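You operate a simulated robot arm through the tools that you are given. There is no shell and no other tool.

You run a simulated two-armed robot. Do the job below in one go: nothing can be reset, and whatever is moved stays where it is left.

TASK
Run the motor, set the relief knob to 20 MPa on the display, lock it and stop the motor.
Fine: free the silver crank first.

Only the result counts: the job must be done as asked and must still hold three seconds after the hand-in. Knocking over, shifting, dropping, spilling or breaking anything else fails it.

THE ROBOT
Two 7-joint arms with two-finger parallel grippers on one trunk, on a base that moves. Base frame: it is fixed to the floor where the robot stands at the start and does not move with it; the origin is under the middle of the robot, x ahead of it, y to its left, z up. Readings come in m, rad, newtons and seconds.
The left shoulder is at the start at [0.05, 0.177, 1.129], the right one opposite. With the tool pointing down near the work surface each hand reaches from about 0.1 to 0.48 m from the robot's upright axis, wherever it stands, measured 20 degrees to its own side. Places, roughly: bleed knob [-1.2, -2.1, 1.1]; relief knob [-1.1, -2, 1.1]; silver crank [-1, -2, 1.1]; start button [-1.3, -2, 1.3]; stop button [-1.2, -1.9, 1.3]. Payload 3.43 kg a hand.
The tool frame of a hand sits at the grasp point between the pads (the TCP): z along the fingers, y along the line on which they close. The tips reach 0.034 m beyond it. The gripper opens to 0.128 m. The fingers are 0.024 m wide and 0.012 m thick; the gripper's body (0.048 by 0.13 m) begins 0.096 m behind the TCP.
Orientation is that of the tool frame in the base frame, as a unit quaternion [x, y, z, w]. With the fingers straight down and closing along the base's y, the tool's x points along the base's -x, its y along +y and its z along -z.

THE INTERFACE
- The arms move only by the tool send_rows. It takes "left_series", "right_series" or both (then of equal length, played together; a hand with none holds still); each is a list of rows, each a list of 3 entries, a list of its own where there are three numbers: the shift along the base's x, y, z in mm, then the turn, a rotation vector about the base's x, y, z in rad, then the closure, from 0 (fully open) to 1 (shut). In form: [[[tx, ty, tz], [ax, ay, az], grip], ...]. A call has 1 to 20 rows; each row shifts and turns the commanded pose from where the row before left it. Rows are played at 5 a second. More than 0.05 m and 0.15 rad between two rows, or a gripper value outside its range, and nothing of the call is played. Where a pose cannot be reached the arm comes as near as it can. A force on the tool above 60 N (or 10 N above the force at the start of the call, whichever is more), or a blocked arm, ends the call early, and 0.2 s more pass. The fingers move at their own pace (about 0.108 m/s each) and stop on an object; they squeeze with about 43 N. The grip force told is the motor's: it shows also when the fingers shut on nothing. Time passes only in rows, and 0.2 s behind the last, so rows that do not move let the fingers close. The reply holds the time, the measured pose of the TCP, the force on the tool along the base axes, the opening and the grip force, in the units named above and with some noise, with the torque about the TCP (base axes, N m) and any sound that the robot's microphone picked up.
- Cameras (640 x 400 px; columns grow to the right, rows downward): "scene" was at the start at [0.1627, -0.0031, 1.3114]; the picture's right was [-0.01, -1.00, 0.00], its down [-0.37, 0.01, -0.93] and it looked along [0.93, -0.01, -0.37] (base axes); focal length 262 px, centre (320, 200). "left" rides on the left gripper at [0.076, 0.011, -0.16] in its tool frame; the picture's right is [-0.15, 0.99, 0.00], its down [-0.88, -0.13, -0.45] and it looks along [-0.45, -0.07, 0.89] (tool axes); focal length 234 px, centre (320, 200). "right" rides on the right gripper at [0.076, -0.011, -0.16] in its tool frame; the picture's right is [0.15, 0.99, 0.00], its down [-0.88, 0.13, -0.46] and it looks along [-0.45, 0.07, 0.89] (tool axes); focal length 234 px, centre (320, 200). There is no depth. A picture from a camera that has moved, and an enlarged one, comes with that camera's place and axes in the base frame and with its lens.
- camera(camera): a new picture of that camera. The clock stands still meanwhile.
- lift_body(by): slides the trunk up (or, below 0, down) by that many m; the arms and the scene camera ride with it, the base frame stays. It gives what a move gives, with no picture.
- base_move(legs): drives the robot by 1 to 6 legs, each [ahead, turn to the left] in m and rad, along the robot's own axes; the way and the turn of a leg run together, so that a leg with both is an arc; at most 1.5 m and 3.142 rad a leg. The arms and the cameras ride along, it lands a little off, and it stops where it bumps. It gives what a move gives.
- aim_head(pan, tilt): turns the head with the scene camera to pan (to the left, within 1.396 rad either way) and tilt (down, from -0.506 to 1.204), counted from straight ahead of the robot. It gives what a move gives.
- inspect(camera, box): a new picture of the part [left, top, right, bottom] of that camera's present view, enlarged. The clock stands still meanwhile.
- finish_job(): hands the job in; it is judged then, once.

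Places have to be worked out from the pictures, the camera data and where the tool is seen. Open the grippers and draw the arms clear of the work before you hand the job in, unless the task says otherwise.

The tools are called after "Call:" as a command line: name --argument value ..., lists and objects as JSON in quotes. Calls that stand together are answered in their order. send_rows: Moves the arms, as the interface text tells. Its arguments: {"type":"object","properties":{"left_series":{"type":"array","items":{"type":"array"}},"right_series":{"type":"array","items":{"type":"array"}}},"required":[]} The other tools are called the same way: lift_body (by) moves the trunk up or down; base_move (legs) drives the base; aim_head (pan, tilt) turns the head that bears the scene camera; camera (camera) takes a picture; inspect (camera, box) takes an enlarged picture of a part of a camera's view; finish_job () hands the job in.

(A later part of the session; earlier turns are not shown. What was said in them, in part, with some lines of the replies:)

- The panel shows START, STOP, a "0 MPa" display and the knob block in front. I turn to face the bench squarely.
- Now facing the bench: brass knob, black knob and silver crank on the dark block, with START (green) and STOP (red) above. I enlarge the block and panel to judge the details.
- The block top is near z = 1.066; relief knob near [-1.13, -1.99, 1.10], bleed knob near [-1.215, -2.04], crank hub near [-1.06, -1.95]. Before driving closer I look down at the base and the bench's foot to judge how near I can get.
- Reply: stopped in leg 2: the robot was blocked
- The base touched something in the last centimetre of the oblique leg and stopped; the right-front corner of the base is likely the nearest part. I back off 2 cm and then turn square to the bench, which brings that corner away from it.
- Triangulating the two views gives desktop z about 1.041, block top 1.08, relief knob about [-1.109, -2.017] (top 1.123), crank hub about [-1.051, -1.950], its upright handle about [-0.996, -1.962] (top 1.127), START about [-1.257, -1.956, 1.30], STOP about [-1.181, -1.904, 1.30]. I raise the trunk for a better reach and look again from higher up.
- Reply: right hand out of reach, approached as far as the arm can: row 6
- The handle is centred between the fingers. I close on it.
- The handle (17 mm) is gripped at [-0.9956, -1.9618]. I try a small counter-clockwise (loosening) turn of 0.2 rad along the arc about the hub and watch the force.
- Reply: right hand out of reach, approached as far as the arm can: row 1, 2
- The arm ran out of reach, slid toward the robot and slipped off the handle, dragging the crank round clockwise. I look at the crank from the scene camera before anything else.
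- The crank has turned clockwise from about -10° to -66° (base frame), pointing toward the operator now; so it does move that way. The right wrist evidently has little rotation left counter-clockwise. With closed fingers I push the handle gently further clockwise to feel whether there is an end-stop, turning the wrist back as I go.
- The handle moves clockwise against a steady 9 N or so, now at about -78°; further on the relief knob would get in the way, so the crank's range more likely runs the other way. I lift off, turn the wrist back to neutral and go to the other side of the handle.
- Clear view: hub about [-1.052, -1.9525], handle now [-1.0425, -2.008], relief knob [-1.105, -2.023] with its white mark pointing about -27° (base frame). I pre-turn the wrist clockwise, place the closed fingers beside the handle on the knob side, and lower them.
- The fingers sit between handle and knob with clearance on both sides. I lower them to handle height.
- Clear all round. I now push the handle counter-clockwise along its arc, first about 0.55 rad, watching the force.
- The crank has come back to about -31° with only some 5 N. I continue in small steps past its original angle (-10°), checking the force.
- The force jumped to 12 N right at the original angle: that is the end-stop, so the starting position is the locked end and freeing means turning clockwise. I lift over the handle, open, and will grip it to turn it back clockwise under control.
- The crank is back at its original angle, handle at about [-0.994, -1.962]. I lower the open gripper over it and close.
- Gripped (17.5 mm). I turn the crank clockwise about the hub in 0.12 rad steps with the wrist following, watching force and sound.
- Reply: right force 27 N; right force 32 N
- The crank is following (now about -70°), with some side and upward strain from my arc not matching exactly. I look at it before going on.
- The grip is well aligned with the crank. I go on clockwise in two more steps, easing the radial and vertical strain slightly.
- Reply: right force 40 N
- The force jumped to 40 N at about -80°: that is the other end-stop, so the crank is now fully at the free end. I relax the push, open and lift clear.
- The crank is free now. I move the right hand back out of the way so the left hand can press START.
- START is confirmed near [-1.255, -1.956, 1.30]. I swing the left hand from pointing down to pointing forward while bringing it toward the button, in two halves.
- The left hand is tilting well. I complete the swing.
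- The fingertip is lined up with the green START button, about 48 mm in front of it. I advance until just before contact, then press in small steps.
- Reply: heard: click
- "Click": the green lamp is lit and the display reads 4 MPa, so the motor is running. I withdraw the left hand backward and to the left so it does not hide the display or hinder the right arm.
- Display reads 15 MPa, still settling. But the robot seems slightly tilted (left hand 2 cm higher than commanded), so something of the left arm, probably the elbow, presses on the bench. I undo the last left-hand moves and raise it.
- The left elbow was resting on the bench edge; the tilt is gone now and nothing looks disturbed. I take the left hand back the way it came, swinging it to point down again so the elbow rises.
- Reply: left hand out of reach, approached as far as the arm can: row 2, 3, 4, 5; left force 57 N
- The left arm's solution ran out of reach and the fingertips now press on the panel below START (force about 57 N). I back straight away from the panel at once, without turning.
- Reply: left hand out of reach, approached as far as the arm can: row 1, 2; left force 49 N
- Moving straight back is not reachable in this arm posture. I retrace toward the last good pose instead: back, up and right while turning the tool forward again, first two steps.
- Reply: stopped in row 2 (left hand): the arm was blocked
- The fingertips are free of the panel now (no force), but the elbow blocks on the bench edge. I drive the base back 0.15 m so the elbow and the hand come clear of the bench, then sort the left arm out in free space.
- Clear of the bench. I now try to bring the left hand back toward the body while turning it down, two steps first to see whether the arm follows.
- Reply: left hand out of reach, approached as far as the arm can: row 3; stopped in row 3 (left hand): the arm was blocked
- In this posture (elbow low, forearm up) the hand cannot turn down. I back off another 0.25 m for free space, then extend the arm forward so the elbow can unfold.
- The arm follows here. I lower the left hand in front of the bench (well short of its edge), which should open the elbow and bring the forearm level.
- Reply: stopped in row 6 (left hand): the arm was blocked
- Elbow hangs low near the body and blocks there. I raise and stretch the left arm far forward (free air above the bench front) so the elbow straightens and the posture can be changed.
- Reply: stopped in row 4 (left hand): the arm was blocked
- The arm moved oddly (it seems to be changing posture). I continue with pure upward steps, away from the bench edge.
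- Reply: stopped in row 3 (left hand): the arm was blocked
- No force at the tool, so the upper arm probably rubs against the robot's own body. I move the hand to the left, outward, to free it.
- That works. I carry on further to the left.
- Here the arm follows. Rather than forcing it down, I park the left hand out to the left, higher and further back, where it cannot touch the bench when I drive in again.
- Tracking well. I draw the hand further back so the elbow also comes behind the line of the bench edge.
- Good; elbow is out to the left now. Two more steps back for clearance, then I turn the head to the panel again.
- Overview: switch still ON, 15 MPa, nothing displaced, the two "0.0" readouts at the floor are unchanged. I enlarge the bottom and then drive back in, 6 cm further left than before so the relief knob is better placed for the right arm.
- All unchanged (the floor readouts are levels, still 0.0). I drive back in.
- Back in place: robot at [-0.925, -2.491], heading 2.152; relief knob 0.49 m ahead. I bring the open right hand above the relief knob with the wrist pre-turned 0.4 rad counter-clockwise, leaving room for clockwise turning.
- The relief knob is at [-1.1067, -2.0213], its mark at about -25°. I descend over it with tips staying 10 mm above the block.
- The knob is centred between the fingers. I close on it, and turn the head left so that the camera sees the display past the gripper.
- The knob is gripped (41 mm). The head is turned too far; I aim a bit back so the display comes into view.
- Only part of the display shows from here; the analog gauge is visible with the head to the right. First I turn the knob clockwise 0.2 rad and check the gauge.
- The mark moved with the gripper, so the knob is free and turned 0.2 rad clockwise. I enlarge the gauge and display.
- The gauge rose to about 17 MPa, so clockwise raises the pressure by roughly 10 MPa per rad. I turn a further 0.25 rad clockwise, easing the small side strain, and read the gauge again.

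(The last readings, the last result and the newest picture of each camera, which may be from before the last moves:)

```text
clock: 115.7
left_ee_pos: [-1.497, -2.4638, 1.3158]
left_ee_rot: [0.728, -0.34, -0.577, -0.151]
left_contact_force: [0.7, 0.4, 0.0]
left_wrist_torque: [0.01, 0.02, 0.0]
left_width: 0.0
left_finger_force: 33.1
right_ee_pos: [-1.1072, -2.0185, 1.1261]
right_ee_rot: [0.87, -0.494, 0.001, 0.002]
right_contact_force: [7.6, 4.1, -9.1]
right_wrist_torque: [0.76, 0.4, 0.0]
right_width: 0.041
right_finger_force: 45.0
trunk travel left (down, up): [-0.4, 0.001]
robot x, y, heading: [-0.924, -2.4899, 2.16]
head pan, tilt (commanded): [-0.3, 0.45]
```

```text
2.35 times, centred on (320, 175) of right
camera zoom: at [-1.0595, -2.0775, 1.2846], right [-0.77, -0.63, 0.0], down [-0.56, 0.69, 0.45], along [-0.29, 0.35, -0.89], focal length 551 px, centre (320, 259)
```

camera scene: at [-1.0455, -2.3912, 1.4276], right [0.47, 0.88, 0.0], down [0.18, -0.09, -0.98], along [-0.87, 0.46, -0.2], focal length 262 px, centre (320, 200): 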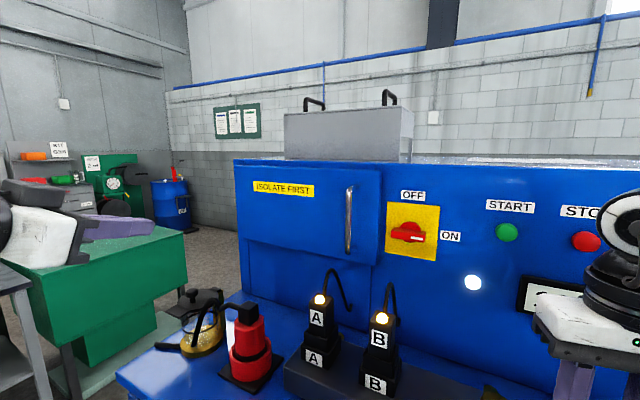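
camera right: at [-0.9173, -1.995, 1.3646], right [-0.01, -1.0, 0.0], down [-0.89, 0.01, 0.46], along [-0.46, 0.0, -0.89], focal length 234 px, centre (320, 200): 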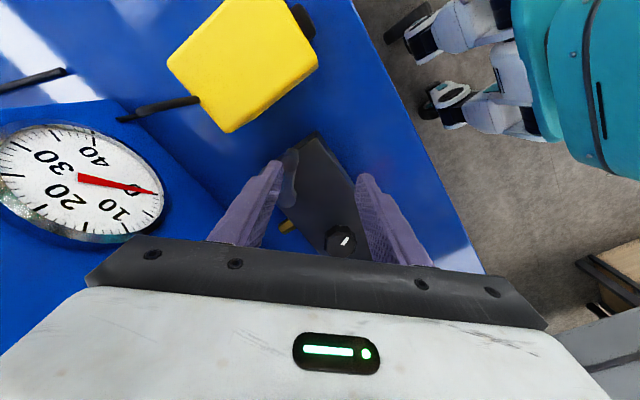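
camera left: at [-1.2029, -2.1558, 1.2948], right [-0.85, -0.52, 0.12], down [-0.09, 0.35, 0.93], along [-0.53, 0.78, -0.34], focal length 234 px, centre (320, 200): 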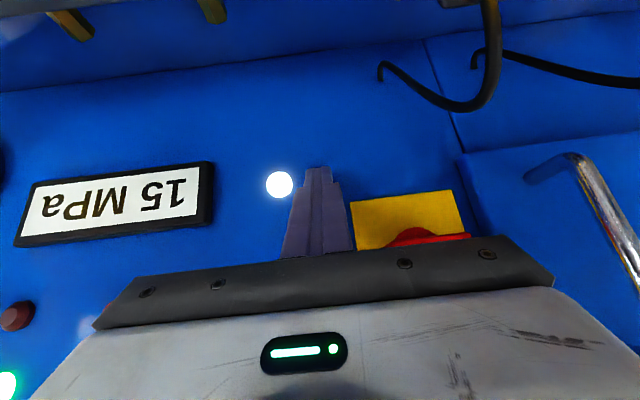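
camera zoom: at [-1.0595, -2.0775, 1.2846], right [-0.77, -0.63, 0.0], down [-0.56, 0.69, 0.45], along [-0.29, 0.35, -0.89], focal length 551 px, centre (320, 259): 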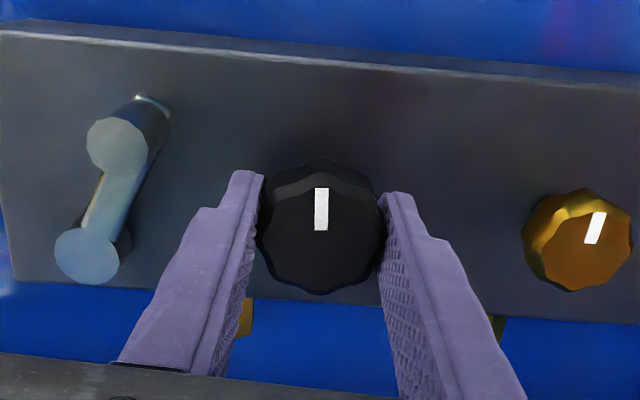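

The needle moved further, apparently to about 17-18 MPa. I check whether the digital display is visible past the gripper now.

Call:
aim_head --pan 0.25 --tilt 0.3

Call:
camera --camera "scene"

```text
clock: 116.7
left_ee_pos: [-1.4988, -2.4646, 1.3156]
left_ee_rot: [0.728, -0.34, -0.576, -0.151]
left_contact_force: [-0.5, 0.4, 0.2]
left_wrist_torque: [-0.03, 0.03, 0.0]
left_width: 0.0
left_finger_force: 33.2
right_ee_pos: [-1.1072, -2.018, 1.125]
right_ee_rot: [0.87, -0.493, 0.001, 0.002]
right_contact_force: [8.0, 1.8, -10.9]
right_wrist_torque: [0.16, -0.04, -0.01]
right_width: 0.0413
right_finger_force: 45.1
trunk travel left (down, up): [-0.4, 0.001]
robot x, y, heading: [-0.9242, -2.4951, 2.156]
head pan, tilt (commanded): [0.25, 0.3]
```

```text
taken
camera scene: at [-1.0327, -2.3723, 1.4182], right [0.67, 0.74, 0.0], down [0.22, -0.2, -0.96], along [-0.71, 0.64, -0.3], focal length 262 px, centre (320, 200)
```

scene: 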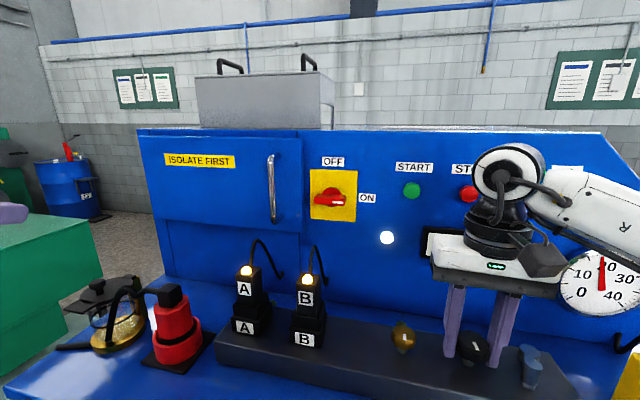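

The display is covered by the gripper, so I zoom on the gauge from here for a first estimate.

Call:
inspect --camera "scene" --box '[550, 240, 640, 325]'

```text
4.71 times, centred on (595, 282) of scene
camera zoom: at [-1.0327, -2.3723, 1.4182], right [0.67, 0.74, 0.0], down [0.22, -0.2, -0.96], along [-0.71, 0.64, -0.3], focal length 1234 px, centre (-974, -188)
```

zoom: 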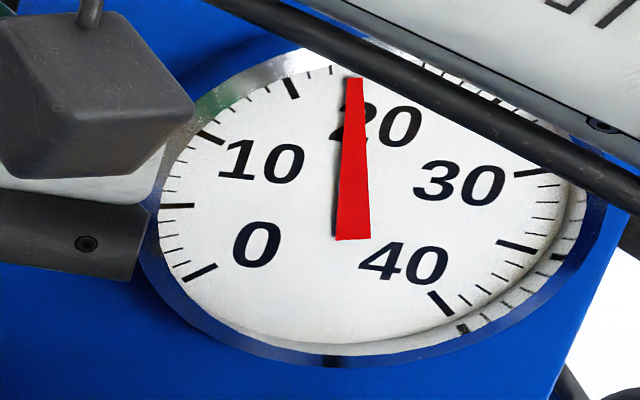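

By its ticks the gauge stands near 18 MPa, i.e. about 6.7 MPa per rad. I turn another 0.28 rad clockwise and then release and move the hand aside to read the digital display.

Call:
send_rows --right_series '[[[0, 0, 0], [0, 0, -0.1], 1], [[0, 0, 0], [0, 0, -0.1], 1], [[0, 0, 0], [0, 0, -0.08], 1], [[0, 0, 0], [0, 0, 0], 1], [[0, 0, 0], [0, 0, 0], 1]]'

Call:
inspect --camera "scene" --box '[550, 240, 640, 325]'

Call:
inspect --camera "right" --box '[220, 90, 420, 260]'

```text
clock: 117.9
left_ee_pos: [-1.4974, -2.4637, 1.3155]
left_ee_rot: [0.728, -0.341, -0.575, -0.151]
left_contact_force: [-0.6, 0.0, 0.3]
left_wrist_torque: [-0.04, 0.0, 0.03]
left_width: 0.0001
left_finger_force: 33.1
right_ee_pos: [-1.1051, -2.0182, 1.1261]
right_ee_rot: [0.792, -0.61, 0.001, 0.001]
right_contact_force: [6.7, 5.0, -8.2]
right_wrist_torque: [-0.92, -0.41, -0.01]
right_width: 0.0415
right_finger_force: 45.1
trunk travel left (down, up): [-0.4, 0.001]
robot x, y, heading: [-0.925, -2.4927, 2.16]
head pan, tilt (commanded): [0.25, 0.3]
```

```text
4.71 times, centred on (595, 282) of scene
camera zoom: at [-1.0329, -2.3721, 1.4182], right [0.67, 0.74, 0.0], down [0.22, -0.2, -0.96], along [-0.71, 0.64, -0.3], focal length 1234 px, centre (-974, -188)
```

zoom: 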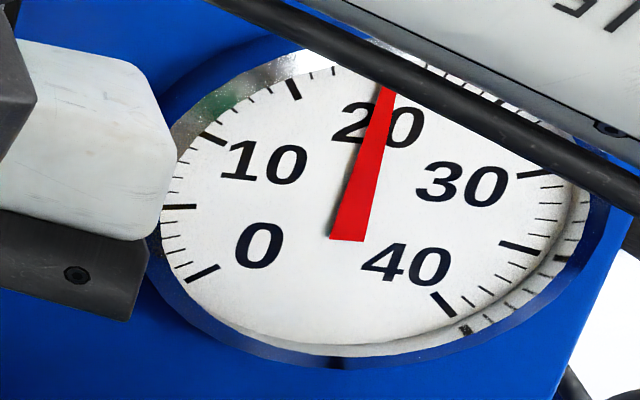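

```text
2.35 times, centred on (320, 175) of right
camera zoom: at [-1.0773, -2.0885, 1.2846], right [-0.92, -0.39, 0.0], down [-0.35, 0.82, 0.45], along [-0.18, 0.42, -0.89], focal length 551 px, centre (320, 259)
```

zoom: 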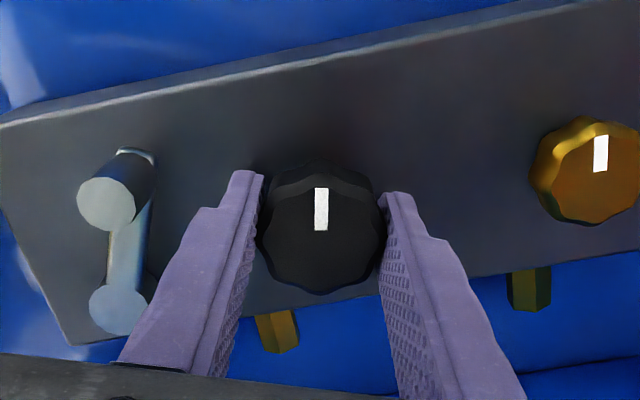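

The needle now stands at about 20. I open, lift straight up and move the hand aside to read the display.

Call:
send_rows --right_series '[[[0, 0, 0], [0, 0, 0], 0.6], [[0, 0, 0], [0, 0, 0], 0.45], [[0, 0, 30], [0, 0, 0], 0.45], [[0, 0, 40], [0, 0, 0], 0.45], [[30, -30, 15], [0, 0, 0.1], 0.45], [[35, -30, 0], [0, 0, 0.1], 0.45], [[35, -30, 0], [0, 0, 0.1], 0.45]]'

Call:
aim_head --pan -0.1 --tilt 0.45

Call:
camera --camera "scene"

```text
clock: 119.5
left_ee_pos: [-1.4973, -2.465, 1.3162]
left_ee_rot: [0.728, -0.34, -0.576, -0.152]
left_contact_force: [0.7, 0.0, 0.4]
left_wrist_torque: [-0.03, 0.01, 0.03]
left_width: 0.0001
left_finger_force: 33.2
right_ee_pos: [-1.0084, -2.1103, 1.2108]
right_ee_rot: [0.875, -0.483, 0.0, 0.0]
right_contact_force: [0.2, 0.2, -0.4]
right_wrist_torque: [0.02, 0.01, -0.01]
right_width: 0.0704
right_finger_force: 0.0
trunk travel left (down, up): [-0.4, 0.001]
robot x, y, heading: [-0.9247, -2.4907, 2.162]
head pan, tilt (commanded): [0.25, 0.3]
```

```text
clock: 120.3
left_ee_pos: [-1.4977, -2.4657, 1.3145]
left_ee_rot: [0.728, -0.34, -0.576, -0.151]
left_contact_force: [-0.6, 0.3, 0.3]
left_wrist_torque: [-0.01, 0.03, 0.01]
left_width: 0.0
left_finger_force: 33.1
right_ee_pos: [-1.0092, -2.11, 1.2109]
right_ee_rot: [0.875, -0.484, 0.001, 0.0]
right_contact_force: [-1.0, -0.2, -0.1]
right_wrist_torque: [-0.03, 0.0, -0.01]
right_width: 0.0705
right_finger_force: 0.0
trunk travel left (down, up): [-0.4, 0.001]
robot x, y, heading: [-0.9269, -2.4922, 2.159]
head pan, tilt (commanded): [-0.099, 0.45]
```

```text
taken
camera scene: at [-1.0073, -2.3552, 1.4044], right [0.88, 0.47, 0.0], down [0.2, -0.38, -0.9], along [-0.42, 0.79, -0.43], focal length 262 px, centre (320, 200)
```

scene: 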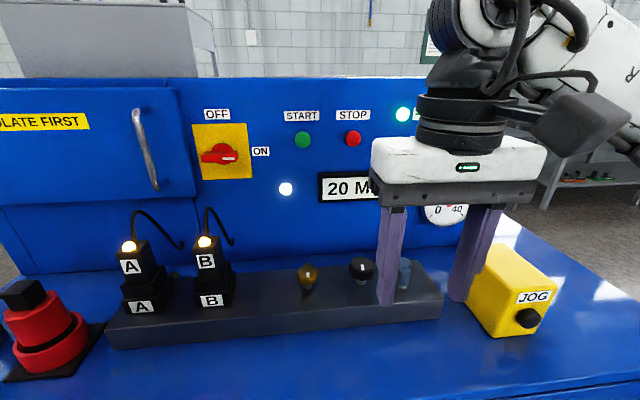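

The display reads 20 MPa. I look closely at the gauge too, then bring the right hand above the crank handle for locking.

Call:
inspect --camera "scene" --box '[300, 150, 480, 262]'

Call:
send_rows --right_series '[[[-8.3, 25.5, -3], [0, 0, 0.12], 0.6], [[-8.3, 25.5, -3], [0, 0, 0.12], 0.65], [[-8.3, 25.5, -7], [0, 0, 0.12], 0.65], [[-8.3, 25.5, -7], [0, 0, 0.12], 0.65], [[0, 0, 0], [0, 0, 0], 0.65]]'

Call:
inspect --camera "right" --box '[220, 90, 420, 260]'

Call:
camera --camera "scene"

```text
3.56 times, centred on (390, 206) of scene
camera zoom: at [-1.0073, -2.3552, 1.4044], right [0.88, 0.47, 0.0], down [0.2, -0.38, -0.9], along [-0.42, 0.79, -0.43], focal length 932 px, centre (71, 179)
```

zoom: 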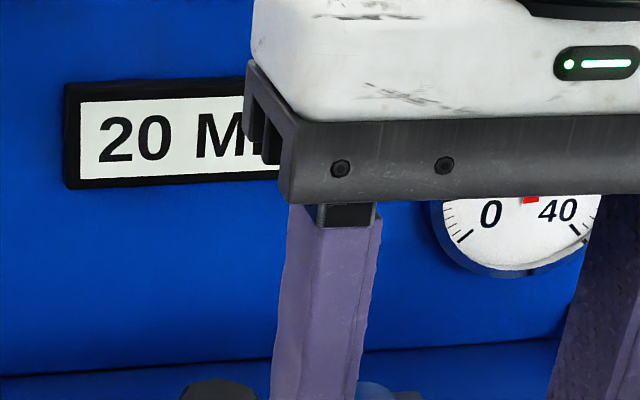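

```text
clock: 121.5
left_ee_pos: [-1.4987, -2.4661, 1.3149]
left_ee_rot: [0.728, -0.34, -0.576, -0.152]
left_contact_force: [-0.1, -0.3, 0.0]
left_wrist_torque: [0.01, 0.0, -0.02]
left_width: 0.0001
left_finger_force: 32.8
right_ee_pos: [-1.0404, -2.0098, 1.1924]
right_ee_rot: [0.965, -0.263, 0.001, 0.0]
right_contact_force: [0.5, -0.4, 0.2]
right_wrist_torque: [0.0, 0.04, 0.02]
right_width: 0.0447
right_finger_force: 0.0
trunk travel left (down, up): [-0.4, 0.001]
robot x, y, heading: [-0.9235, -2.4973, 2.156]
head pan, tilt (commanded): [-0.099, 0.45]
```

```text
2.35 times, centred on (320, 175) of right
camera zoom: at [-0.9713, -2.0375, 1.3515], right [-0.37, -0.93, 0.0], down [-0.83, 0.33, 0.45], along [-0.42, 0.17, -0.89], focal length 551 px, centre (320, 259)
```

zoom: 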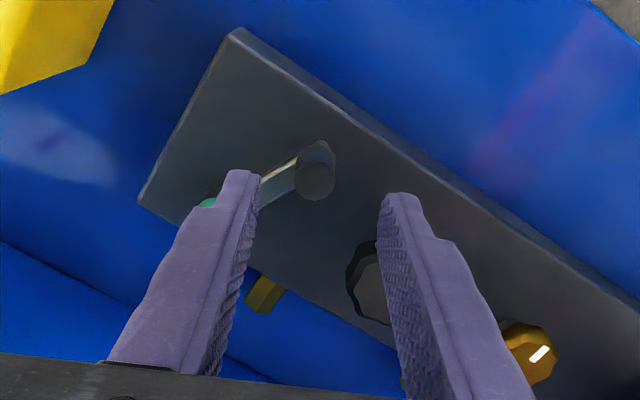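

```text
taken
camera scene: at [-1.0072, -2.3554, 1.4044], right [0.88, 0.47, 0.0], down [0.2, -0.38, -0.9], along [-0.42, 0.8, -0.43], focal length 262 px, centre (320, 200)
```

scene: 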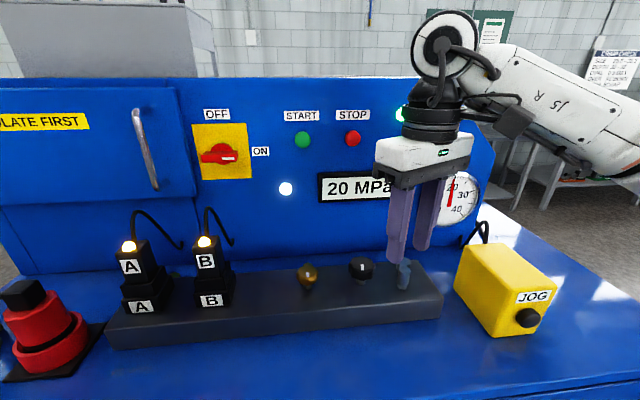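

Still 20 MPa. The handle is at [-1.042, -2.008], between the fingers and clear of the knob. I descend and close on it.

Call:
send_rows --right_series '[[[-2, 2, -25], [0, 0, 0], 0.65], [[0, 0, -20], [0, 0, 0], 0.65], [[0, 0, -12], [0, 0, 0], 0.65], [[0, 0, 0], [0, 0, 0], 0.65]]'

Call:
inspect --camera "right" --box '[220, 90, 420, 260]'

```text
clock: 122.5
left_ee_pos: [-1.4997, -2.4668, 1.3148]
left_ee_rot: [0.727, -0.34, -0.576, -0.153]
left_contact_force: [-0.5, 0.1, -0.1]
left_wrist_torque: [0.02, -0.02, -0.03]
left_width: 0.0
left_finger_force: 32.9
right_ee_pos: [-1.0422, -2.0064, 1.1354]
right_ee_rot: [0.965, -0.262, -0.001, -0.001]
right_contact_force: [0.1, 1.9, 14.5]
right_wrist_torque: [0.45, -0.03, 0.09]
right_width: 0.0459
right_finger_force: 0.7
trunk travel left (down, up): [-0.4, 0.001]
robot x, y, heading: [-0.9273, -2.4939, 2.157]
head pan, tilt (commanded): [-0.099, 0.45]
```

```text
2.35 times, centred on (320, 175) of right
camera zoom: at [-0.972, -2.0354, 1.2949], right [-0.37, -0.93, 0.0], down [-0.82, 0.33, 0.46], along [-0.43, 0.17, -0.89], focal length 551 px, centre (320, 259)
```

zoom: 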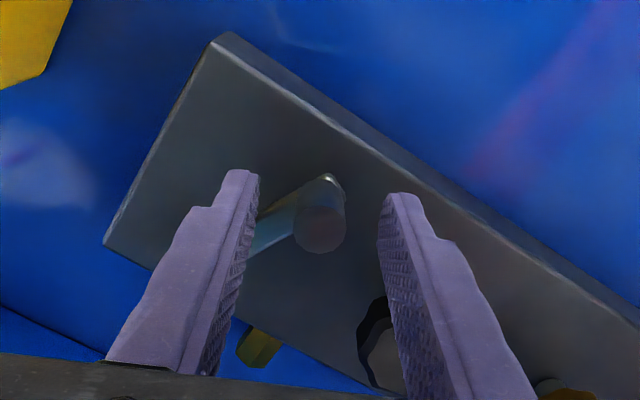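

A finger just rests on the crank arm (14 N upward). I raise 4 mm to relieve it and then close on the handle.

Call:
send_rows --right_series '[[[0, -1, 4], [0, 0, 0], 0.65], [[0, 0, 0], [0, 0, 0], 0.85], [[0, 0, 0], [0, 0, 0], 1], [[0, 0, 0], [0, 0, 0], 1]]'

Call:
inspect --camera "right" --box '[220, 90, 420, 260]'

```text
clock: 123.5
left_ee_pos: [-1.4982, -2.4648, 1.3148]
left_ee_rot: [0.728, -0.339, -0.576, -0.152]
left_contact_force: [0.5, -0.1, -0.1]
left_wrist_torque: [-0.03, -0.02, 0.01]
left_width: 0.0002
left_finger_force: 32.6
right_ee_pos: [-1.041, -2.0074, 1.1367]
right_ee_rot: [0.965, -0.263, 0.002, 0.0]
right_contact_force: [4.2, -0.1, -5.2]
right_wrist_torque: [0.13, -0.08, -0.19]
right_width: 0.017
right_finger_force: 44.8
trunk travel left (down, up): [-0.4, 0.001]
robot x, y, heading: [-0.9263, -2.4916, 2.162]
head pan, tilt (commanded): [-0.099, 0.45]
```

```text
2.35 times, centred on (320, 175) of right
camera zoom: at [-0.972, -2.0347, 1.2959], right [-0.37, -0.93, 0.0], down [-0.83, 0.34, 0.45], along [-0.42, 0.17, -0.89], focal length 551 px, centre (320, 259)
```

zoom: 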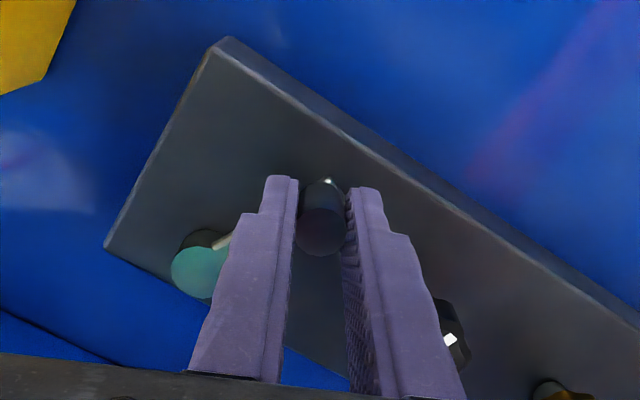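

Gripped at [-1.041, -2.0074]. I now turn the crank counter-clockwise back toward the locked end along its arc.

Call:
send_rows --right_series '[[[6.7, 1.6, 0], [0, 0, 0.03], 1], [[6.4, 2.5, 0], [0, 0, 0.03], 1], [[6.1, 3.2, 0], [0, 0, 0.03], 1], [[5.7, 4, 0], [0, 0, 0.03], 1]]'

Call:
send_rows --right_series '[[[5.1, 4.6, 0], [0, 0, 0.03], 1], [[4.5, 5.2, 0], [0, 0, 0.03], 1], [[3.8, 5.7, 0], [0, 0, 0.03], 1]]'

Call:
inspect --camera "right" --box '[220, 90, 420, 260]'

```text
clock: 124.5
left_ee_pos: [-1.4971, -2.4668, 1.3152]
left_ee_rot: [0.727, -0.341, -0.576, -0.153]
left_contact_force: [0.0, 0.1, -0.1]
left_wrist_torque: [-0.01, 0.01, -0.02]
left_width: 0.0001
left_finger_force: 32.8
right_ee_pos: [-1.0159, -1.997, 1.1383]
right_ee_rot: [0.979, -0.202, 0.003, 0.001]
right_contact_force: [3.8, -13.7, -17.9]
right_wrist_torque: [0.17, -0.07, 0.24]
right_width: 0.0175
right_finger_force: 44.9
trunk travel left (down, up): [-0.4, 0.001]
robot x, y, heading: [-0.9245, -2.4938, 2.156]
head pan, tilt (commanded): [-0.099, 0.45]
```

```text
clock: 125.3
left_ee_pos: [-1.4982, -2.4669, 1.3149]
left_ee_rot: [0.727, -0.341, -0.576, -0.153]
left_contact_force: [0.0, 0.4, -0.2]
left_wrist_torque: [0.0, 0.0, 0.0]
left_width: 0.0
left_finger_force: 32.9
right_ee_pos: [-1.0031, -1.9814, 1.1411]
right_ee_rot: [0.987, -0.159, 0.001, 0.001]
right_contact_force: [4.4, -12.9, -12.6]
right_wrist_torque: [-0.33, -0.32, 0.29]
right_width: 0.0171
right_finger_force: 44.9
trunk travel left (down, up): [-0.4, 0.001]
robot x, y, heading: [-0.9247, -2.4922, 2.157]
head pan, tilt (commanded): [-0.099, 0.45]
```

```text
2.35 times, centred on (320, 175) of right
camera zoom: at [-0.9293, -1.9936, 1.2979], right [-0.17, -0.99, 0.0], down [-0.88, 0.15, 0.45], along [-0.45, 0.08, -0.89], focal length 551 px, centre (320, 259)
```

zoom: 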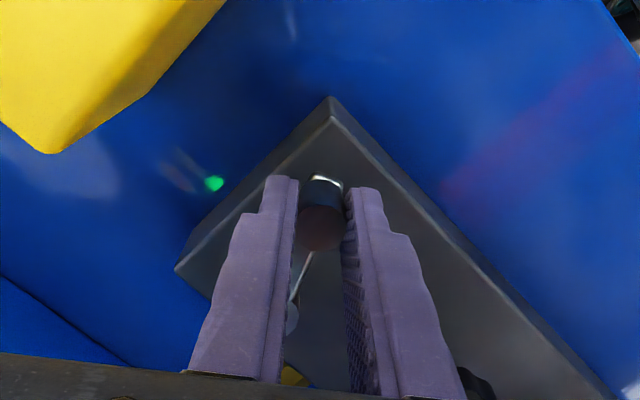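

Following well, at about -31° now. I go on to the end position.

Call:
send_rows --right_series '[[[3.1, 6.1, 0], [0, 0, 0.02], 1], [[2.4, 6.5, 0], [0, 0, 0.02], 1]]'

Call:
send_rows --right_series '[[[1.5, 5.5, 0], [0, 0, 0.02], 1], [[0, 0, 0], [0, 0, 0], 1]]'

Call:
inspect --camera "right" --box '[220, 90, 420, 260]'

```text
clock: 125.9
left_ee_pos: [-1.4983, -2.4658, 1.3148]
left_ee_rot: [0.728, -0.34, -0.576, -0.151]
left_contact_force: [-0.1, -0.5, -0.7]
left_wrist_torque: [0.03, 0.03, -0.01]
left_width: 0.0
left_finger_force: 33.3
right_ee_pos: [-0.9981, -1.9673, 1.1393]
right_ee_rot: [0.99, -0.141, -0.001, 0.0]
right_contact_force: [2.0, -4.9, -5.7]
right_wrist_torque: [-0.7, 0.02, 0.22]
right_width: 0.0172
right_finger_force: 45.0
trunk travel left (down, up): [-0.4, 0.001]
robot x, y, heading: [-0.9241, -2.4909, 2.161]
head pan, tilt (commanded): [-0.099, 0.45]
```

```text
clock: 126.5
left_ee_pos: [-1.4978, -2.466, 1.3139]
left_ee_rot: [0.728, -0.34, -0.576, -0.152]
left_contact_force: [-0.5, 0.8, 0.1]
left_wrist_torque: [-0.04, 0.01, 0.0]
left_width: 0.0
left_finger_force: 33.5
right_ee_pos: [-0.9973, -1.9618, 1.1391]
right_ee_rot: [0.991, -0.13, -0.001, 0.0]
right_contact_force: [-0.7, -4.9, 1.2]
right_wrist_torque: [-0.77, 0.0, 0.24]
right_width: 0.0172
right_finger_force: 44.8
trunk travel left (down, up): [-0.4, 0.001]
robot x, y, heading: [-0.9247, -2.4943, 2.159]
head pan, tilt (commanded): [-0.099, 0.45]
```

```text
2.35 times, centred on (320, 175) of right
camera zoom: at [-0.9219, -1.9711, 1.2984], right [-0.11, -0.99, 0.0], down [-0.88, 0.1, 0.46], along [-0.45, 0.05, -0.89], focal length 551 px, centre (320, 259)
```

zoom: 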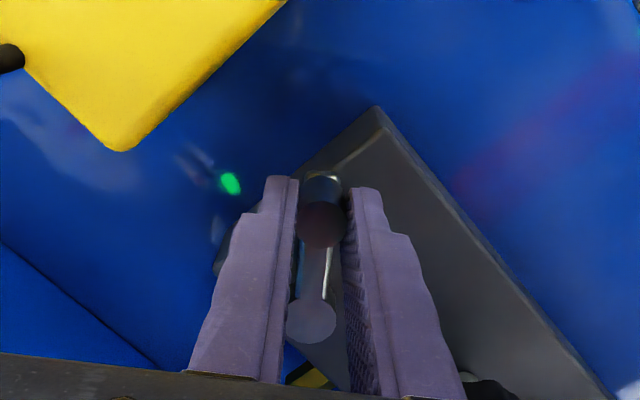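

The handle is back at its original place ([-0.997, -1.962]). I press a few millimetres further to feel the stop and make sure it is fully home.

Call:
send_rows --right_series '[[[0.5, 2.5, 0], [0, 0, 0], 1], [[0, 0, 0], [0, 0, 0], 1]]'

Call:
send_rows --right_series '[[[0.3, 2.0, 0], [0, 0, 0], 1], [[0, 0, 0], [0, 0, 0], 1]]'

```text
clock: 127.1
left_ee_pos: [-1.4968, -2.4669, 1.3151]
left_ee_rot: [0.728, -0.339, -0.576, -0.152]
left_contact_force: [0.4, 0.0, 0.3]
left_wrist_torque: [-0.01, 0.0, -0.03]
left_width: 0.0
left_finger_force: 33.0
right_ee_pos: [-0.9967, -1.9619, 1.1407]
right_ee_rot: [0.992, -0.129, 0.0, 0.0]
right_contact_force: [-1.9, -10.2, 1.1]
right_wrist_torque: [-0.59, 0.83, -0.09]
right_width: 0.0171
right_finger_force: 44.0
trunk travel left (down, up): [-0.4, 0.001]
robot x, y, heading: [-0.9238, -2.4918, 2.16]
head pan, tilt (commanded): [-0.099, 0.45]
```

```text
clock: 127.7
left_ee_pos: [-1.4987, -2.4692, 1.3151]
left_ee_rot: [0.728, -0.34, -0.576, -0.153]
left_contact_force: [0.0, 0.6, -0.1]
left_wrist_torque: [0.03, -0.03, 0.04]
left_width: 0.0003
left_finger_force: 32.8
right_ee_pos: [-0.9969, -1.9621, 1.1397]
right_ee_rot: [0.992, -0.128, 0.001, 0.001]
right_contact_force: [-1.4, -21.2, -4.7]
right_wrist_torque: [0.34, 1.04, -0.02]
right_width: 0.017
right_finger_force: 45.0
trunk travel left (down, up): [-0.4, 0.001]
robot x, y, heading: [-0.9238, -2.4916, 2.157]
head pan, tilt (commanded): [-0.099, 0.45]
```

The handle stays put against 21 N: fully home at the locked stop. I open, lift off and check display, crank and knob.

Call:
send_rows --right_series '[[[0, 0, 0], [0, 0, 0], 0.6], [[0, 0, 0], [0, 0, 0], 0.5], [[0, 0, 25], [0, 0, 0], 0.5], [[0, 0, 40], [0, 0, 0], 0.5], [[15, -35, 20], [0, 0, -0.1], 0.5], [[20, -40, 15], [0, 0, -0.1], 0.5]]'

Call:
camera --camera "scene"

Call:
inspect --camera "scene" --box '[260, 150, 460, 310]'

```text
clock: 129.1
left_ee_pos: [-1.4985, -2.4657, 1.3146]
left_ee_rot: [0.728, -0.339, -0.577, -0.152]
left_contact_force: [0.5, -0.2, 0.2]
left_wrist_torque: [-0.01, -0.02, -0.04]
left_width: 0.0
left_finger_force: 33.1
right_ee_pos: [-0.9619, -2.0405, 1.2387]
right_ee_rot: [0.974, -0.228, 0.001, 0.0]
right_contact_force: [-0.1, -1.1, 0.4]
right_wrist_torque: [0.02, 0.0, 0.02]
right_width: 0.0644
right_finger_force: 0.0
right hand out of reach, approached as far as the arm can: row 4
trunk travel left (down, up): [-0.4, 0.001]
robot x, y, heading: [-0.9233, -2.4934, 2.16]
head pan, tilt (commanded): [-0.099, 0.45]
```

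```text
taken
camera scene: at [-1.0069, -2.356, 1.4045], right [0.88, 0.47, 0.0], down [0.2, -0.38, -0.9], along [-0.42, 0.8, -0.43], focal length 262 px, centre (320, 200)
```

scene: 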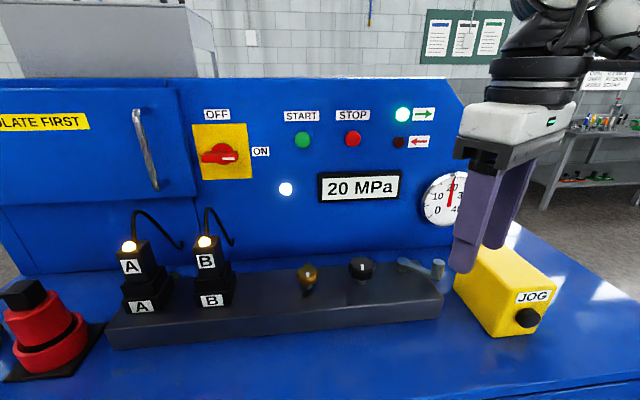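

```text
2.50 times, centred on (360, 230) of scene
camera zoom: at [-1.0069, -2.356, 1.4045], right [0.88, 0.47, 0.0], down [0.2, -0.38, -0.9], along [-0.42, 0.8, -0.43], focal length 655 px, centre (220, 125)
```

zoom: 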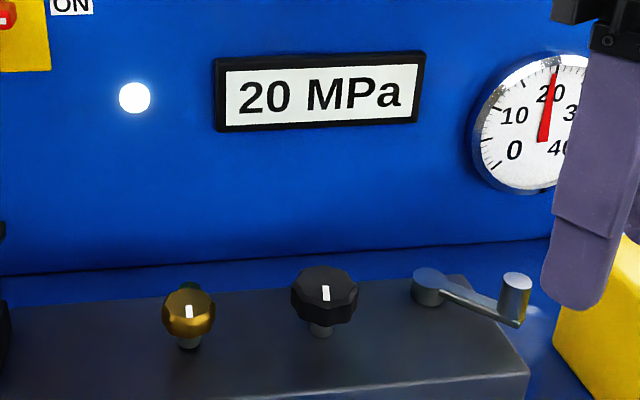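

Display 20 MPa, crank back in its locked position. I zoom on the gauge to check how near the middle of 20 we are.

Call:
inspect --camera "scene" --box '[410, 165, 470, 232]'

```text
5.97 times, centred on (440, 198) of scene
camera zoom: at [-1.0069, -2.356, 1.4045], right [0.88, 0.47, 0.0], down [0.2, -0.38, -0.9], along [-0.42, 0.8, -0.43], focal length 1565 px, centre (-396, 209)
```

zoom: 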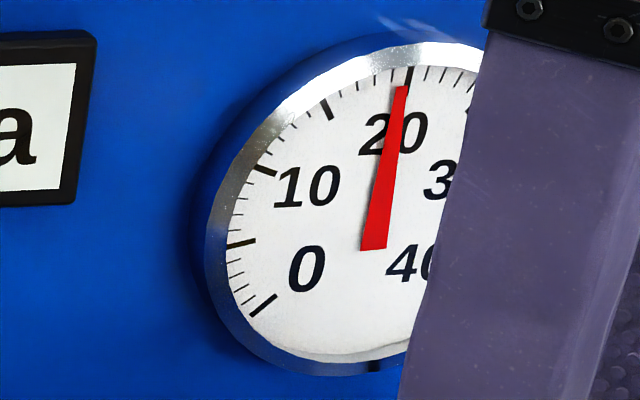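

The needle stands at about 19.8 by its own scale and the display reads 20: good. Now STOP: I first bring the right hand back and up to a start pose in front of the body, closing the fingers.

Call:
send_rows --right_series '[[[-0.6, -30.5, 15.3], [0, 0, -0.13], 0.7], [[-0.6, -30.5, 15.3], [0, 0, -0.13], 1], [[-0.6, -30.5, 15.3], [0, 0, -0.13], 1], [[-0.6, -30.5, 15.3], [0, 0, -0.12], 1], [[0, 0, 0], [0, 0, 0], 1]]'

Call:
camera --camera "scene"

```text
clock: 130.3
left_ee_pos: [-1.4992, -2.465, 1.315]
left_ee_rot: [0.728, -0.34, -0.576, -0.151]
left_contact_force: [1.1, 0.9, -0.3]
left_wrist_torque: [-0.02, 0.02, 0.05]
left_width: 0.0002
left_finger_force: 33.7
right_ee_pos: [-0.9641, -2.1593, 1.2985]
right_ee_rot: [0.885, -0.466, 0.001, 0.0]
right_contact_force: [-0.1, -0.2, 0.2]
right_wrist_torque: [0.03, -0.02, 0.02]
right_width: 0.0
right_finger_force: 33.6
trunk travel left (down, up): [-0.4, 0.001]
robot x, y, heading: [-0.9266, -2.4948, 2.156]
head pan, tilt (commanded): [-0.099, 0.45]
```

```text
taken
camera scene: at [-1.0071, -2.3548, 1.4043], right [0.88, 0.47, 0.0], down [0.2, -0.38, -0.9], along [-0.42, 0.8, -0.44], focal length 262 px, centre (320, 200)
```

scene: 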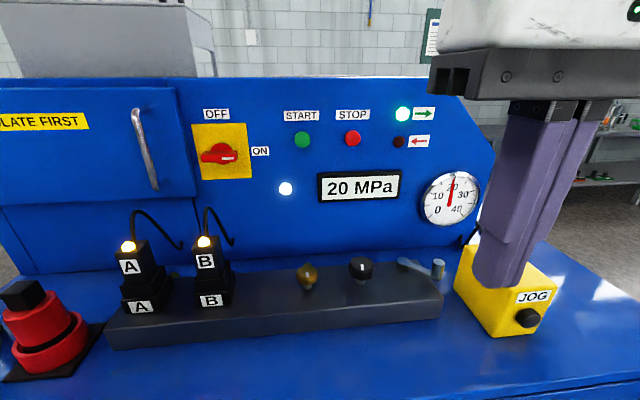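

STOP is confirmed at about [-1.179, -1.906, 1.30]; the display still shows 20. I swing the right hand forward toward it in two halves.

Call:
send_rows --right_series '[[[-17.2, 19, -0.2], [0.1228, 0.0821, 0], 1], [[-17.2, 19, -0.2], [0.1228, 0.0821, 0], 1], [[-17.2, 19, -0.2], [0.1228, 0.0821, 0], 1], [[-17.2, 19, -0.2], [0.1228, 0.0821, 0], 1], [[-17.2, 19, -0.2], [0.1228, 0.0821, 0], 1]]'

Call:
camera --camera "scene"

```text
clock: 131.5
left_ee_pos: [-1.4987, -2.4659, 1.3145]
left_ee_rot: [0.728, -0.34, -0.576, -0.152]
left_contact_force: [-0.2, 0.1, 0.4]
left_wrist_torque: [-0.03, 0.02, 0.0]
left_width: 0.0
left_finger_force: 32.7
right_ee_pos: [-1.0496, -2.064, 1.2982]
right_ee_rot: [0.824, -0.435, -0.318, -0.173]
right_contact_force: [0.3, -0.1, -0.4]
right_wrist_torque: [-0.03, -0.01, -0.04]
right_width: 0.0002
right_finger_force: 32.9
trunk travel left (down, up): [-0.4, 0.001]
robot x, y, heading: [-0.9264, -2.4872, 2.156]
head pan, tilt (commanded): [-0.099, 0.45]
```

```text
taken
camera scene: at [-1.0073, -2.3549, 1.4044], right [0.88, 0.47, 0.0], down [0.2, -0.38, -0.9], along [-0.42, 0.8, -0.44], focal length 262 px, centre (320, 200)
```

scene: 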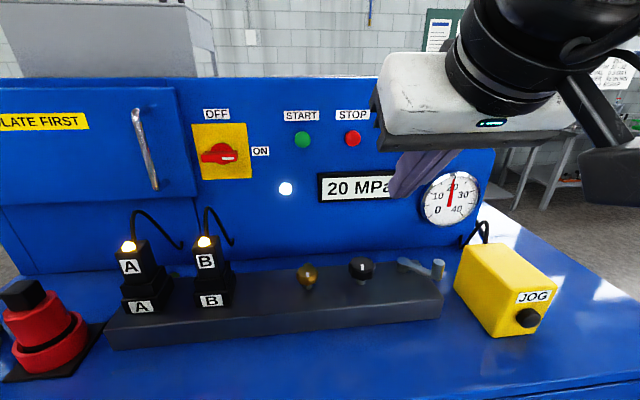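

Going well. I complete the swing to a point about 45 mm in front of STOP.

Call:
send_rows --right_series '[[[-17.2, 18.5, 0], [0.1228, 0.0821, 0], 1], [[-17.2, 18.5, 0], [0.1228, 0.0821, 0], 1], [[-17.2, 18.5, 0], [0.1228, 0.0821, 0], 1], [[-17.2, 18.5, 0], [0.1228, 0.0821, 0], 1], [[-17.2, 18.5, 0], [0.1228, 0.0821, 0], 1]]'

Call:
camera --camera "right"

Call:
camera --camera "scene"

```text
clock: 132.7
left_ee_pos: [-1.4984, -2.4644, 1.3142]
left_ee_rot: [0.728, -0.34, -0.576, -0.152]
left_contact_force: [0.6, 0.2, 0.7]
left_wrist_torque: [-0.03, 0.0, -0.01]
left_width: 0.0001
left_finger_force: 32.8
right_ee_pos: [-1.1353, -1.9715, 1.297]
right_ee_rot: [0.654, -0.344, -0.592, -0.32]
right_contact_force: [-0.7, 0.5, -0.2]
right_wrist_torque: [0.0, -0.01, 0.03]
right_width: 0.0
right_finger_force: 33.7
trunk travel left (down, up): [-0.4, 0.001]
robot x, y, heading: [-0.927, -2.49, 2.159]
head pan, tilt (commanded): [-0.099, 0.45]
```

```text
taken
camera right: at [-1.034, -2.1025, 1.236], right [-0.81, -0.56, -0.16], down [0.09, -0.39, 0.92], along [-0.58, 0.73, 0.36], focal length 234 px, centre (320, 200)
```

right: 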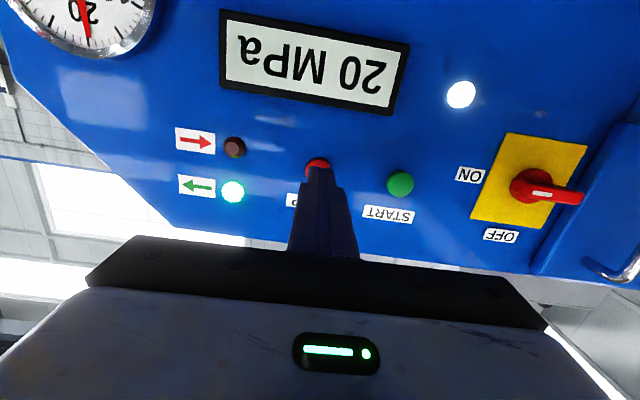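

```text
taken
camera scene: at [-1.0076, -2.3547, 1.4043], right [0.88, 0.47, 0.0], down [0.2, -0.38, -0.9], along [-0.42, 0.79, -0.44], focal length 262 px, centre (320, 200)
```

scene: 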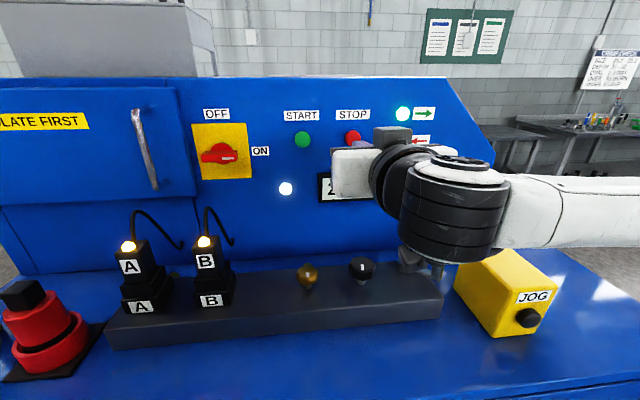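

The fingertip is lined up with the red STOP button. I press it as I did START.

Call:
send_rows --right_series '[[[-6.7, 10, 1], [0, 0, 0], 1], [[-6.7, 10, 1], [0, 0, 0], 1], [[-6.7, 10, 1], [0, 0, 0], 1], [[-3.9, 5.8, 0.6], [0, 0, 0], 1]]'

Call:
camera --camera "right"

```text
clock: 133.7
left_ee_pos: [-1.4972, -2.468, 1.3168]
left_ee_rot: [0.727, -0.341, -0.576, -0.152]
left_contact_force: [0.7, -0.6, -0.8]
left_wrist_torque: [-0.02, 0.01, -0.02]
left_width: 0.0
left_finger_force: 33.4
right_ee_pos: [-1.1567, -1.9376, 1.3014]
right_ee_rot: [0.655, -0.345, -0.591, -0.321]
right_contact_force: [9.5, -9.9, -4.4]
right_wrist_torque: [-0.04, 0.03, -0.08]
right_width: 0.0
right_finger_force: 33.4
trunk travel left (down, up): [-0.4, 0.001]
robot x, y, heading: [-0.9262, -2.4933, 2.156]
head pan, tilt (commanded): [-0.099, 0.45]
heard: click
```

```text
taken
camera right: at [-1.0563, -2.0681, 1.2401], right [-0.81, -0.56, -0.16], down [0.09, -0.39, 0.92], along [-0.58, 0.73, 0.36], focal length 234 px, centre (320, 200)
```

right: 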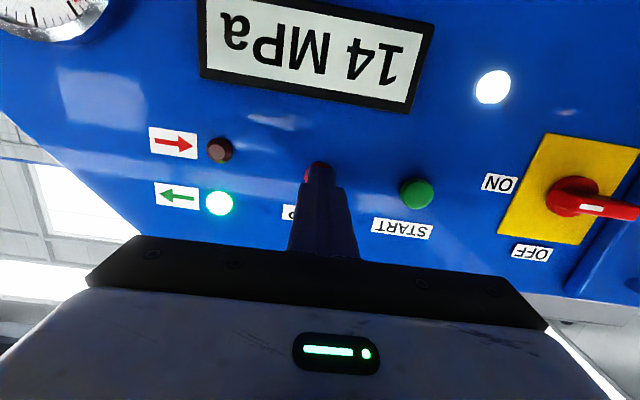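

"Click": the display is falling (14 MPa). I draw the finger straight back a few centimetres and check the lamp and display.

Call:
send_rows --right_series '[[[11, -16.5, 0], [0, 0, 0], 1], [[11, -16.5, 0], [0, 0, 0], 1], [[0, 0, 0], [0, 0, 0], 1], [[0, 0, 0], [0, 0, 0], 1], [[0, 0, 0], [0, 0, 0], 1]]'

Call:
camera --camera "right"

```text
clock: 134.9
left_ee_pos: [-1.4989, -2.4646, 1.3142]
left_ee_rot: [0.728, -0.34, -0.576, -0.152]
left_contact_force: [0.3, -0.4, 0.3]
left_wrist_torque: [0.01, 0.01, 0.02]
left_width: 0.0003
left_finger_force: 32.9
right_ee_pos: [-1.1374, -1.9688, 1.3035]
right_ee_rot: [0.654, -0.345, -0.592, -0.321]
right_contact_force: [-0.4, 0.4, 0.6]
right_wrist_torque: [0.0, 0.04, -0.03]
right_width: 0.0
right_finger_force: 32.8
trunk travel left (down, up): [-0.4, 0.001]
robot x, y, heading: [-0.9265, -2.4926, 2.16]
head pan, tilt (commanded): [-0.099, 0.45]
```

```text
taken
camera right: at [-1.0358, -2.0998, 1.2411], right [-0.81, -0.56, -0.16], down [0.09, -0.39, 0.92], along [-0.58, 0.73, 0.36], focal length 234 px, centre (320, 200)
```

right: 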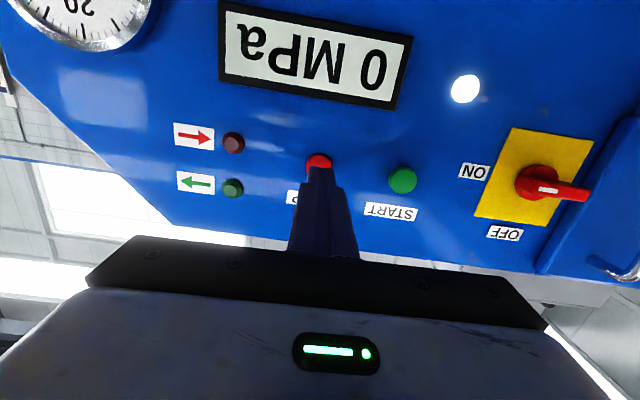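

Motor stopped: 0 MPa and the green lamp is off. Before backing out I look to the right to make sure the right elbow has free way over the JOG box and bench.

Call:
aim_head --pan -0.8 --tilt 0.6

Call:
camera --camera "scene"

```text
clock: 136.0
left_ee_pos: [-1.4977, -2.4663, 1.3146]
left_ee_rot: [0.728, -0.34, -0.576, -0.153]
left_contact_force: [0.7, -1.3, 0.8]
left_wrist_torque: [0.0, -0.01, -0.01]
left_width: 0.0
left_finger_force: 33.2
right_ee_pos: [-1.1367, -1.9689, 1.3019]
right_ee_rot: [0.654, -0.346, -0.591, -0.322]
right_contact_force: [0.7, 1.0, 0.0]
right_wrist_torque: [-0.02, 0.03, -0.03]
right_width: 0.0001
right_finger_force: 32.8
trunk travel left (down, up): [-0.4, 0.001]
robot x, y, heading: [-0.9249, -2.4935, 2.156]
head pan, tilt (commanded): [-0.799, 0.6]
```

```text
taken
camera scene: at [-0.9457, -2.3499, 1.3908], right [0.98, -0.21, 0.0], down [-0.12, -0.55, -0.83], along [0.17, 0.81, -0.56], focal length 262 px, centre (320, 200)
```

scene: 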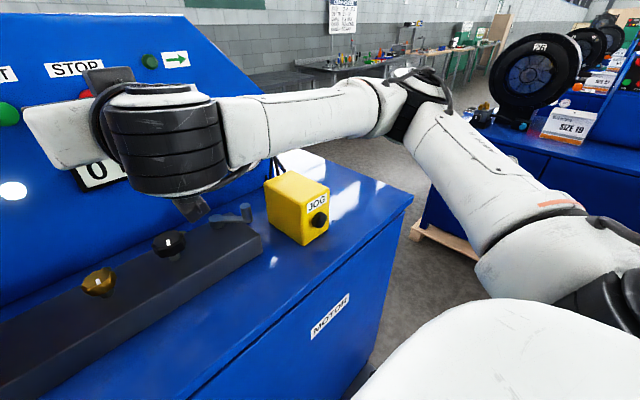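

The right elbow is high and clear. I back the base straight out 0.3 m, then open both grippers in free space.

Call:
base_move --legs '[[-0.3, 0]]'

Call:
send_rows --left_series '[[[0, 0, 0], [0, 0, 0], 0], [[0, 0, 0], [0, 0, 0], 0], [[0, 0, 0], [0, 0, 0], 0], [[0, 0, 0], [0, 0, 0], 0]]' --right_series '[[[0, 0, 0], [0, 0, 0], 0], [[0, 0, 0], [0, 0, 0], 0], [[0, 0, 0], [0, 0, 0], 0], [[0, 0, 0], [0, 0, 0], 0]]'

Call:
aim_head --pan 0.15 --tilt 0.6

Call:
camera --camera "scene"

```text
clock: 138.0
left_ee_pos: [-1.3326, -2.714, 1.3153]
left_ee_rot: [0.729, -0.338, -0.576, -0.15]
left_contact_force: [-0.2, -0.3, 0.0]
left_wrist_torque: [0.0, -0.04, 0.0]
left_width: 0.0004
left_finger_force: 33.0
right_ee_pos: [-0.9741, -2.2168, 1.3022]
right_ee_rot: [0.655, -0.344, -0.592, -0.32]
right_contact_force: [0.8, 0.8, 0.4]
right_wrist_torque: [-0.01, 0.03, -0.01]
right_width: 0.0001
right_finger_force: 33.3
trunk travel left (down, up): [-0.4, 0.001]
robot x, y, heading: [-0.7626, -2.7427, 2.162]
head pan, tilt (commanded): [-0.799, 0.6]
```

```text
clock: 139.0
left_ee_pos: [-1.334, -2.7145, 1.3148]
left_ee_rot: [0.728, -0.339, -0.576, -0.151]
left_contact_force: [0.2, 0.5, 0.1]
left_wrist_torque: [0.01, -0.01, 0.01]
left_width: 0.128
left_finger_force: 0.1
right_ee_pos: [-0.9745, -2.2158, 1.3027]
right_ee_rot: [0.655, -0.344, -0.591, -0.32]
right_contact_force: [-0.1, 0.5, -0.9]
right_wrist_torque: [0.03, 0.02, -0.02]
right_width: 0.1278
right_finger_force: 0.1
trunk travel left (down, up): [-0.4, 0.001]
robot x, y, heading: [-0.7622, -2.7405, 2.167]
head pan, tilt (commanded): [-0.799, 0.6]
```

```text
clock: 140.2
left_ee_pos: [-1.3346, -2.7153, 1.3144]
left_ee_rot: [0.728, -0.339, -0.576, -0.151]
left_contact_force: [0.6, 0.3, 0.1]
left_wrist_torque: [-0.01, -0.02, -0.01]
left_width: 0.128
left_finger_force: 0.1
right_ee_pos: [-0.974, -2.2158, 1.3034]
right_ee_rot: [0.655, -0.344, -0.592, -0.32]
right_contact_force: [0.0, 0.0, 0.3]
right_wrist_torque: [0.0, 0.0, 0.01]
right_width: 0.1278
right_finger_force: 0.0
trunk travel left (down, up): [-0.4, 0.001]
robot x, y, heading: [-0.7602, -2.7414, 2.166]
head pan, tilt (commanded): [0.15, 0.6]
```

```text
taken
camera scene: at [-0.8592, -2.6176, 1.3908], right [0.74, 0.67, 0.0], down [0.38, -0.42, -0.83], along [-0.56, 0.61, -0.56], focal length 262 px, centre (320, 200)
```

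scene: 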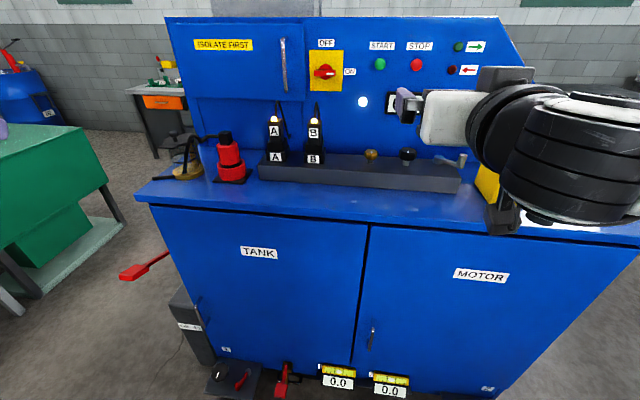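

All things stand as before. I back off another 0.2 m so the right hand leaves the bench top, and take a last close look at crank, knob, display and lamps.

Call:
base_move --legs '[[-0.2, 0]]'

Call:
aim_head --pan 0.3 --tilt 0.45

Call:
camera --camera "scene"

Call:
inspect --camera "scene" --box '[300, 60, 540, 210]'

```text
clock: 141.8
left_ee_pos: [-1.2222, -2.8807, 1.3154]
left_ee_rot: [0.728, -0.34, -0.576, -0.151]
left_contact_force: [0.2, -0.5, 0.3]
left_wrist_torque: [0.0, 0.0, -0.04]
left_width: 0.1279
left_finger_force: 0.1
right_ee_pos: [-0.8619, -2.3824, 1.3028]
right_ee_rot: [0.655, -0.344, -0.593, -0.32]
right_contact_force: [0.9, -1.3, -0.3]
right_wrist_torque: [0.0, -0.01, -0.02]
right_width: 0.1281
right_finger_force: 0.1
trunk travel left (down, up): [-0.4, 0.001]
robot x, y, heading: [-0.6502, -2.906, 2.162]
head pan, tilt (commanded): [0.15, 0.6]
```

```text
clock: 142.6
left_ee_pos: [-1.2216, -2.8802, 1.3141]
left_ee_rot: [0.729, -0.339, -0.576, -0.151]
left_contact_force: [0.0, -0.1, 0.7]
left_wrist_torque: [-0.01, 0.0, -0.04]
left_width: 0.1278
left_finger_force: 0.1
right_ee_pos: [-0.8617, -2.3829, 1.3012]
right_ee_rot: [0.656, -0.344, -0.592, -0.319]
right_contact_force: [0.8, -0.4, 0.4]
right_wrist_torque: [0.02, 0.01, -0.01]
right_width: 0.128
right_finger_force: 0.0
trunk travel left (down, up): [-0.4, 0.001]
robot x, y, heading: [-0.6505, -2.9022, 2.16]
head pan, tilt (commanded): [0.3, 0.45]
```

```text
taken
camera scene: at [-0.7593, -2.7914, 1.4043], right [0.63, 0.78, 0.0], down [0.34, -0.27, -0.9], along [-0.7, 0.57, -0.44], focal length 262 px, centre (320, 200)
```

scene: 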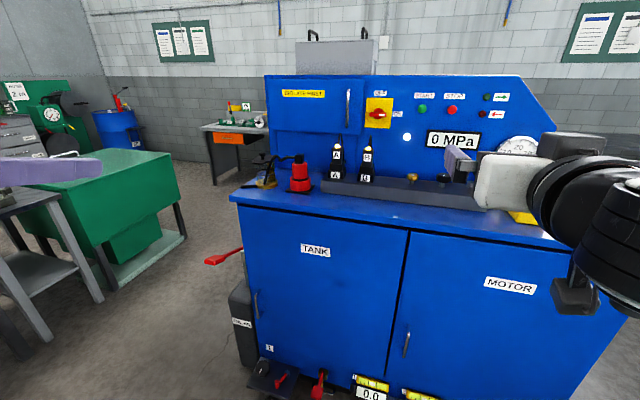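

```text
2.67 times, centred on (420, 135) of scene
camera zoom: at [-0.7593, -2.7914, 1.4043], right [0.63, 0.78, 0.0], down [0.34, -0.27, -0.9], along [-0.7, 0.57, -0.44], focal length 699 px, centre (53, 373)
```

zoom: 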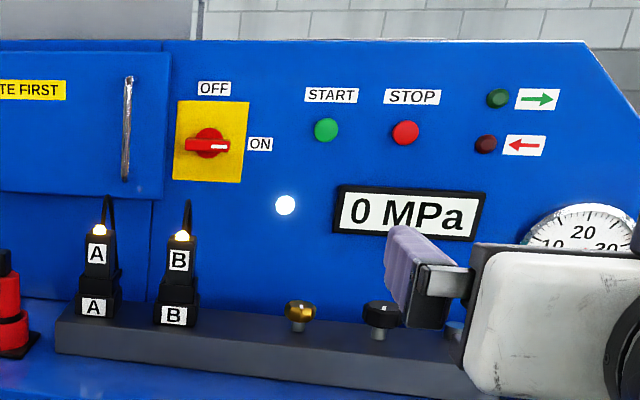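

The motor is off (0 MPa, lamp dark). The relief knob was left at 20 MPa and locked with the crank fully home. Both grippers are open and clear of the bench, and nothing else has moved, so I hand the job in.

Call:
finish_job

```text
The job is handed in.
```

The job is done and handed in: the relief knob is set to 20 MPa and locked, and the motor is stopped.

- **Crank freed:** I turned the silver crank clockwise to its far stop, about 70° from where it was. It had been at its locked end.
- **Motor and setting:** START clicked and the display settled at 15 MPa. I turned the relief knob clockwise until the display read 20 MPa. The analog gauge showed about 19.8.
- **Locked:** I turned the crank back to its locked stop, where it held against about 21 N. The display still read 20 MPa afterwards.
- **Motor stopped:** STOP clicked, the display fell to 0 MPa and the green lamp went out. The arms are open and clear of the bench.

- **Crank slip:** On the first try the gripper slipped off the crank and swung it partly clockwise. I pushed it back to the locked end before freeing it properly.
- **Contact with the bench:** The base bumped something low on the bench front while I was positioning. The left elbow rested on the bench edge once, and the left fingertips pressed on the panel below START with about 57 N.

None of this appears to have moved anything. The main switch is still ON, as at the start, and the two floor levels read 0.0 when last checked.
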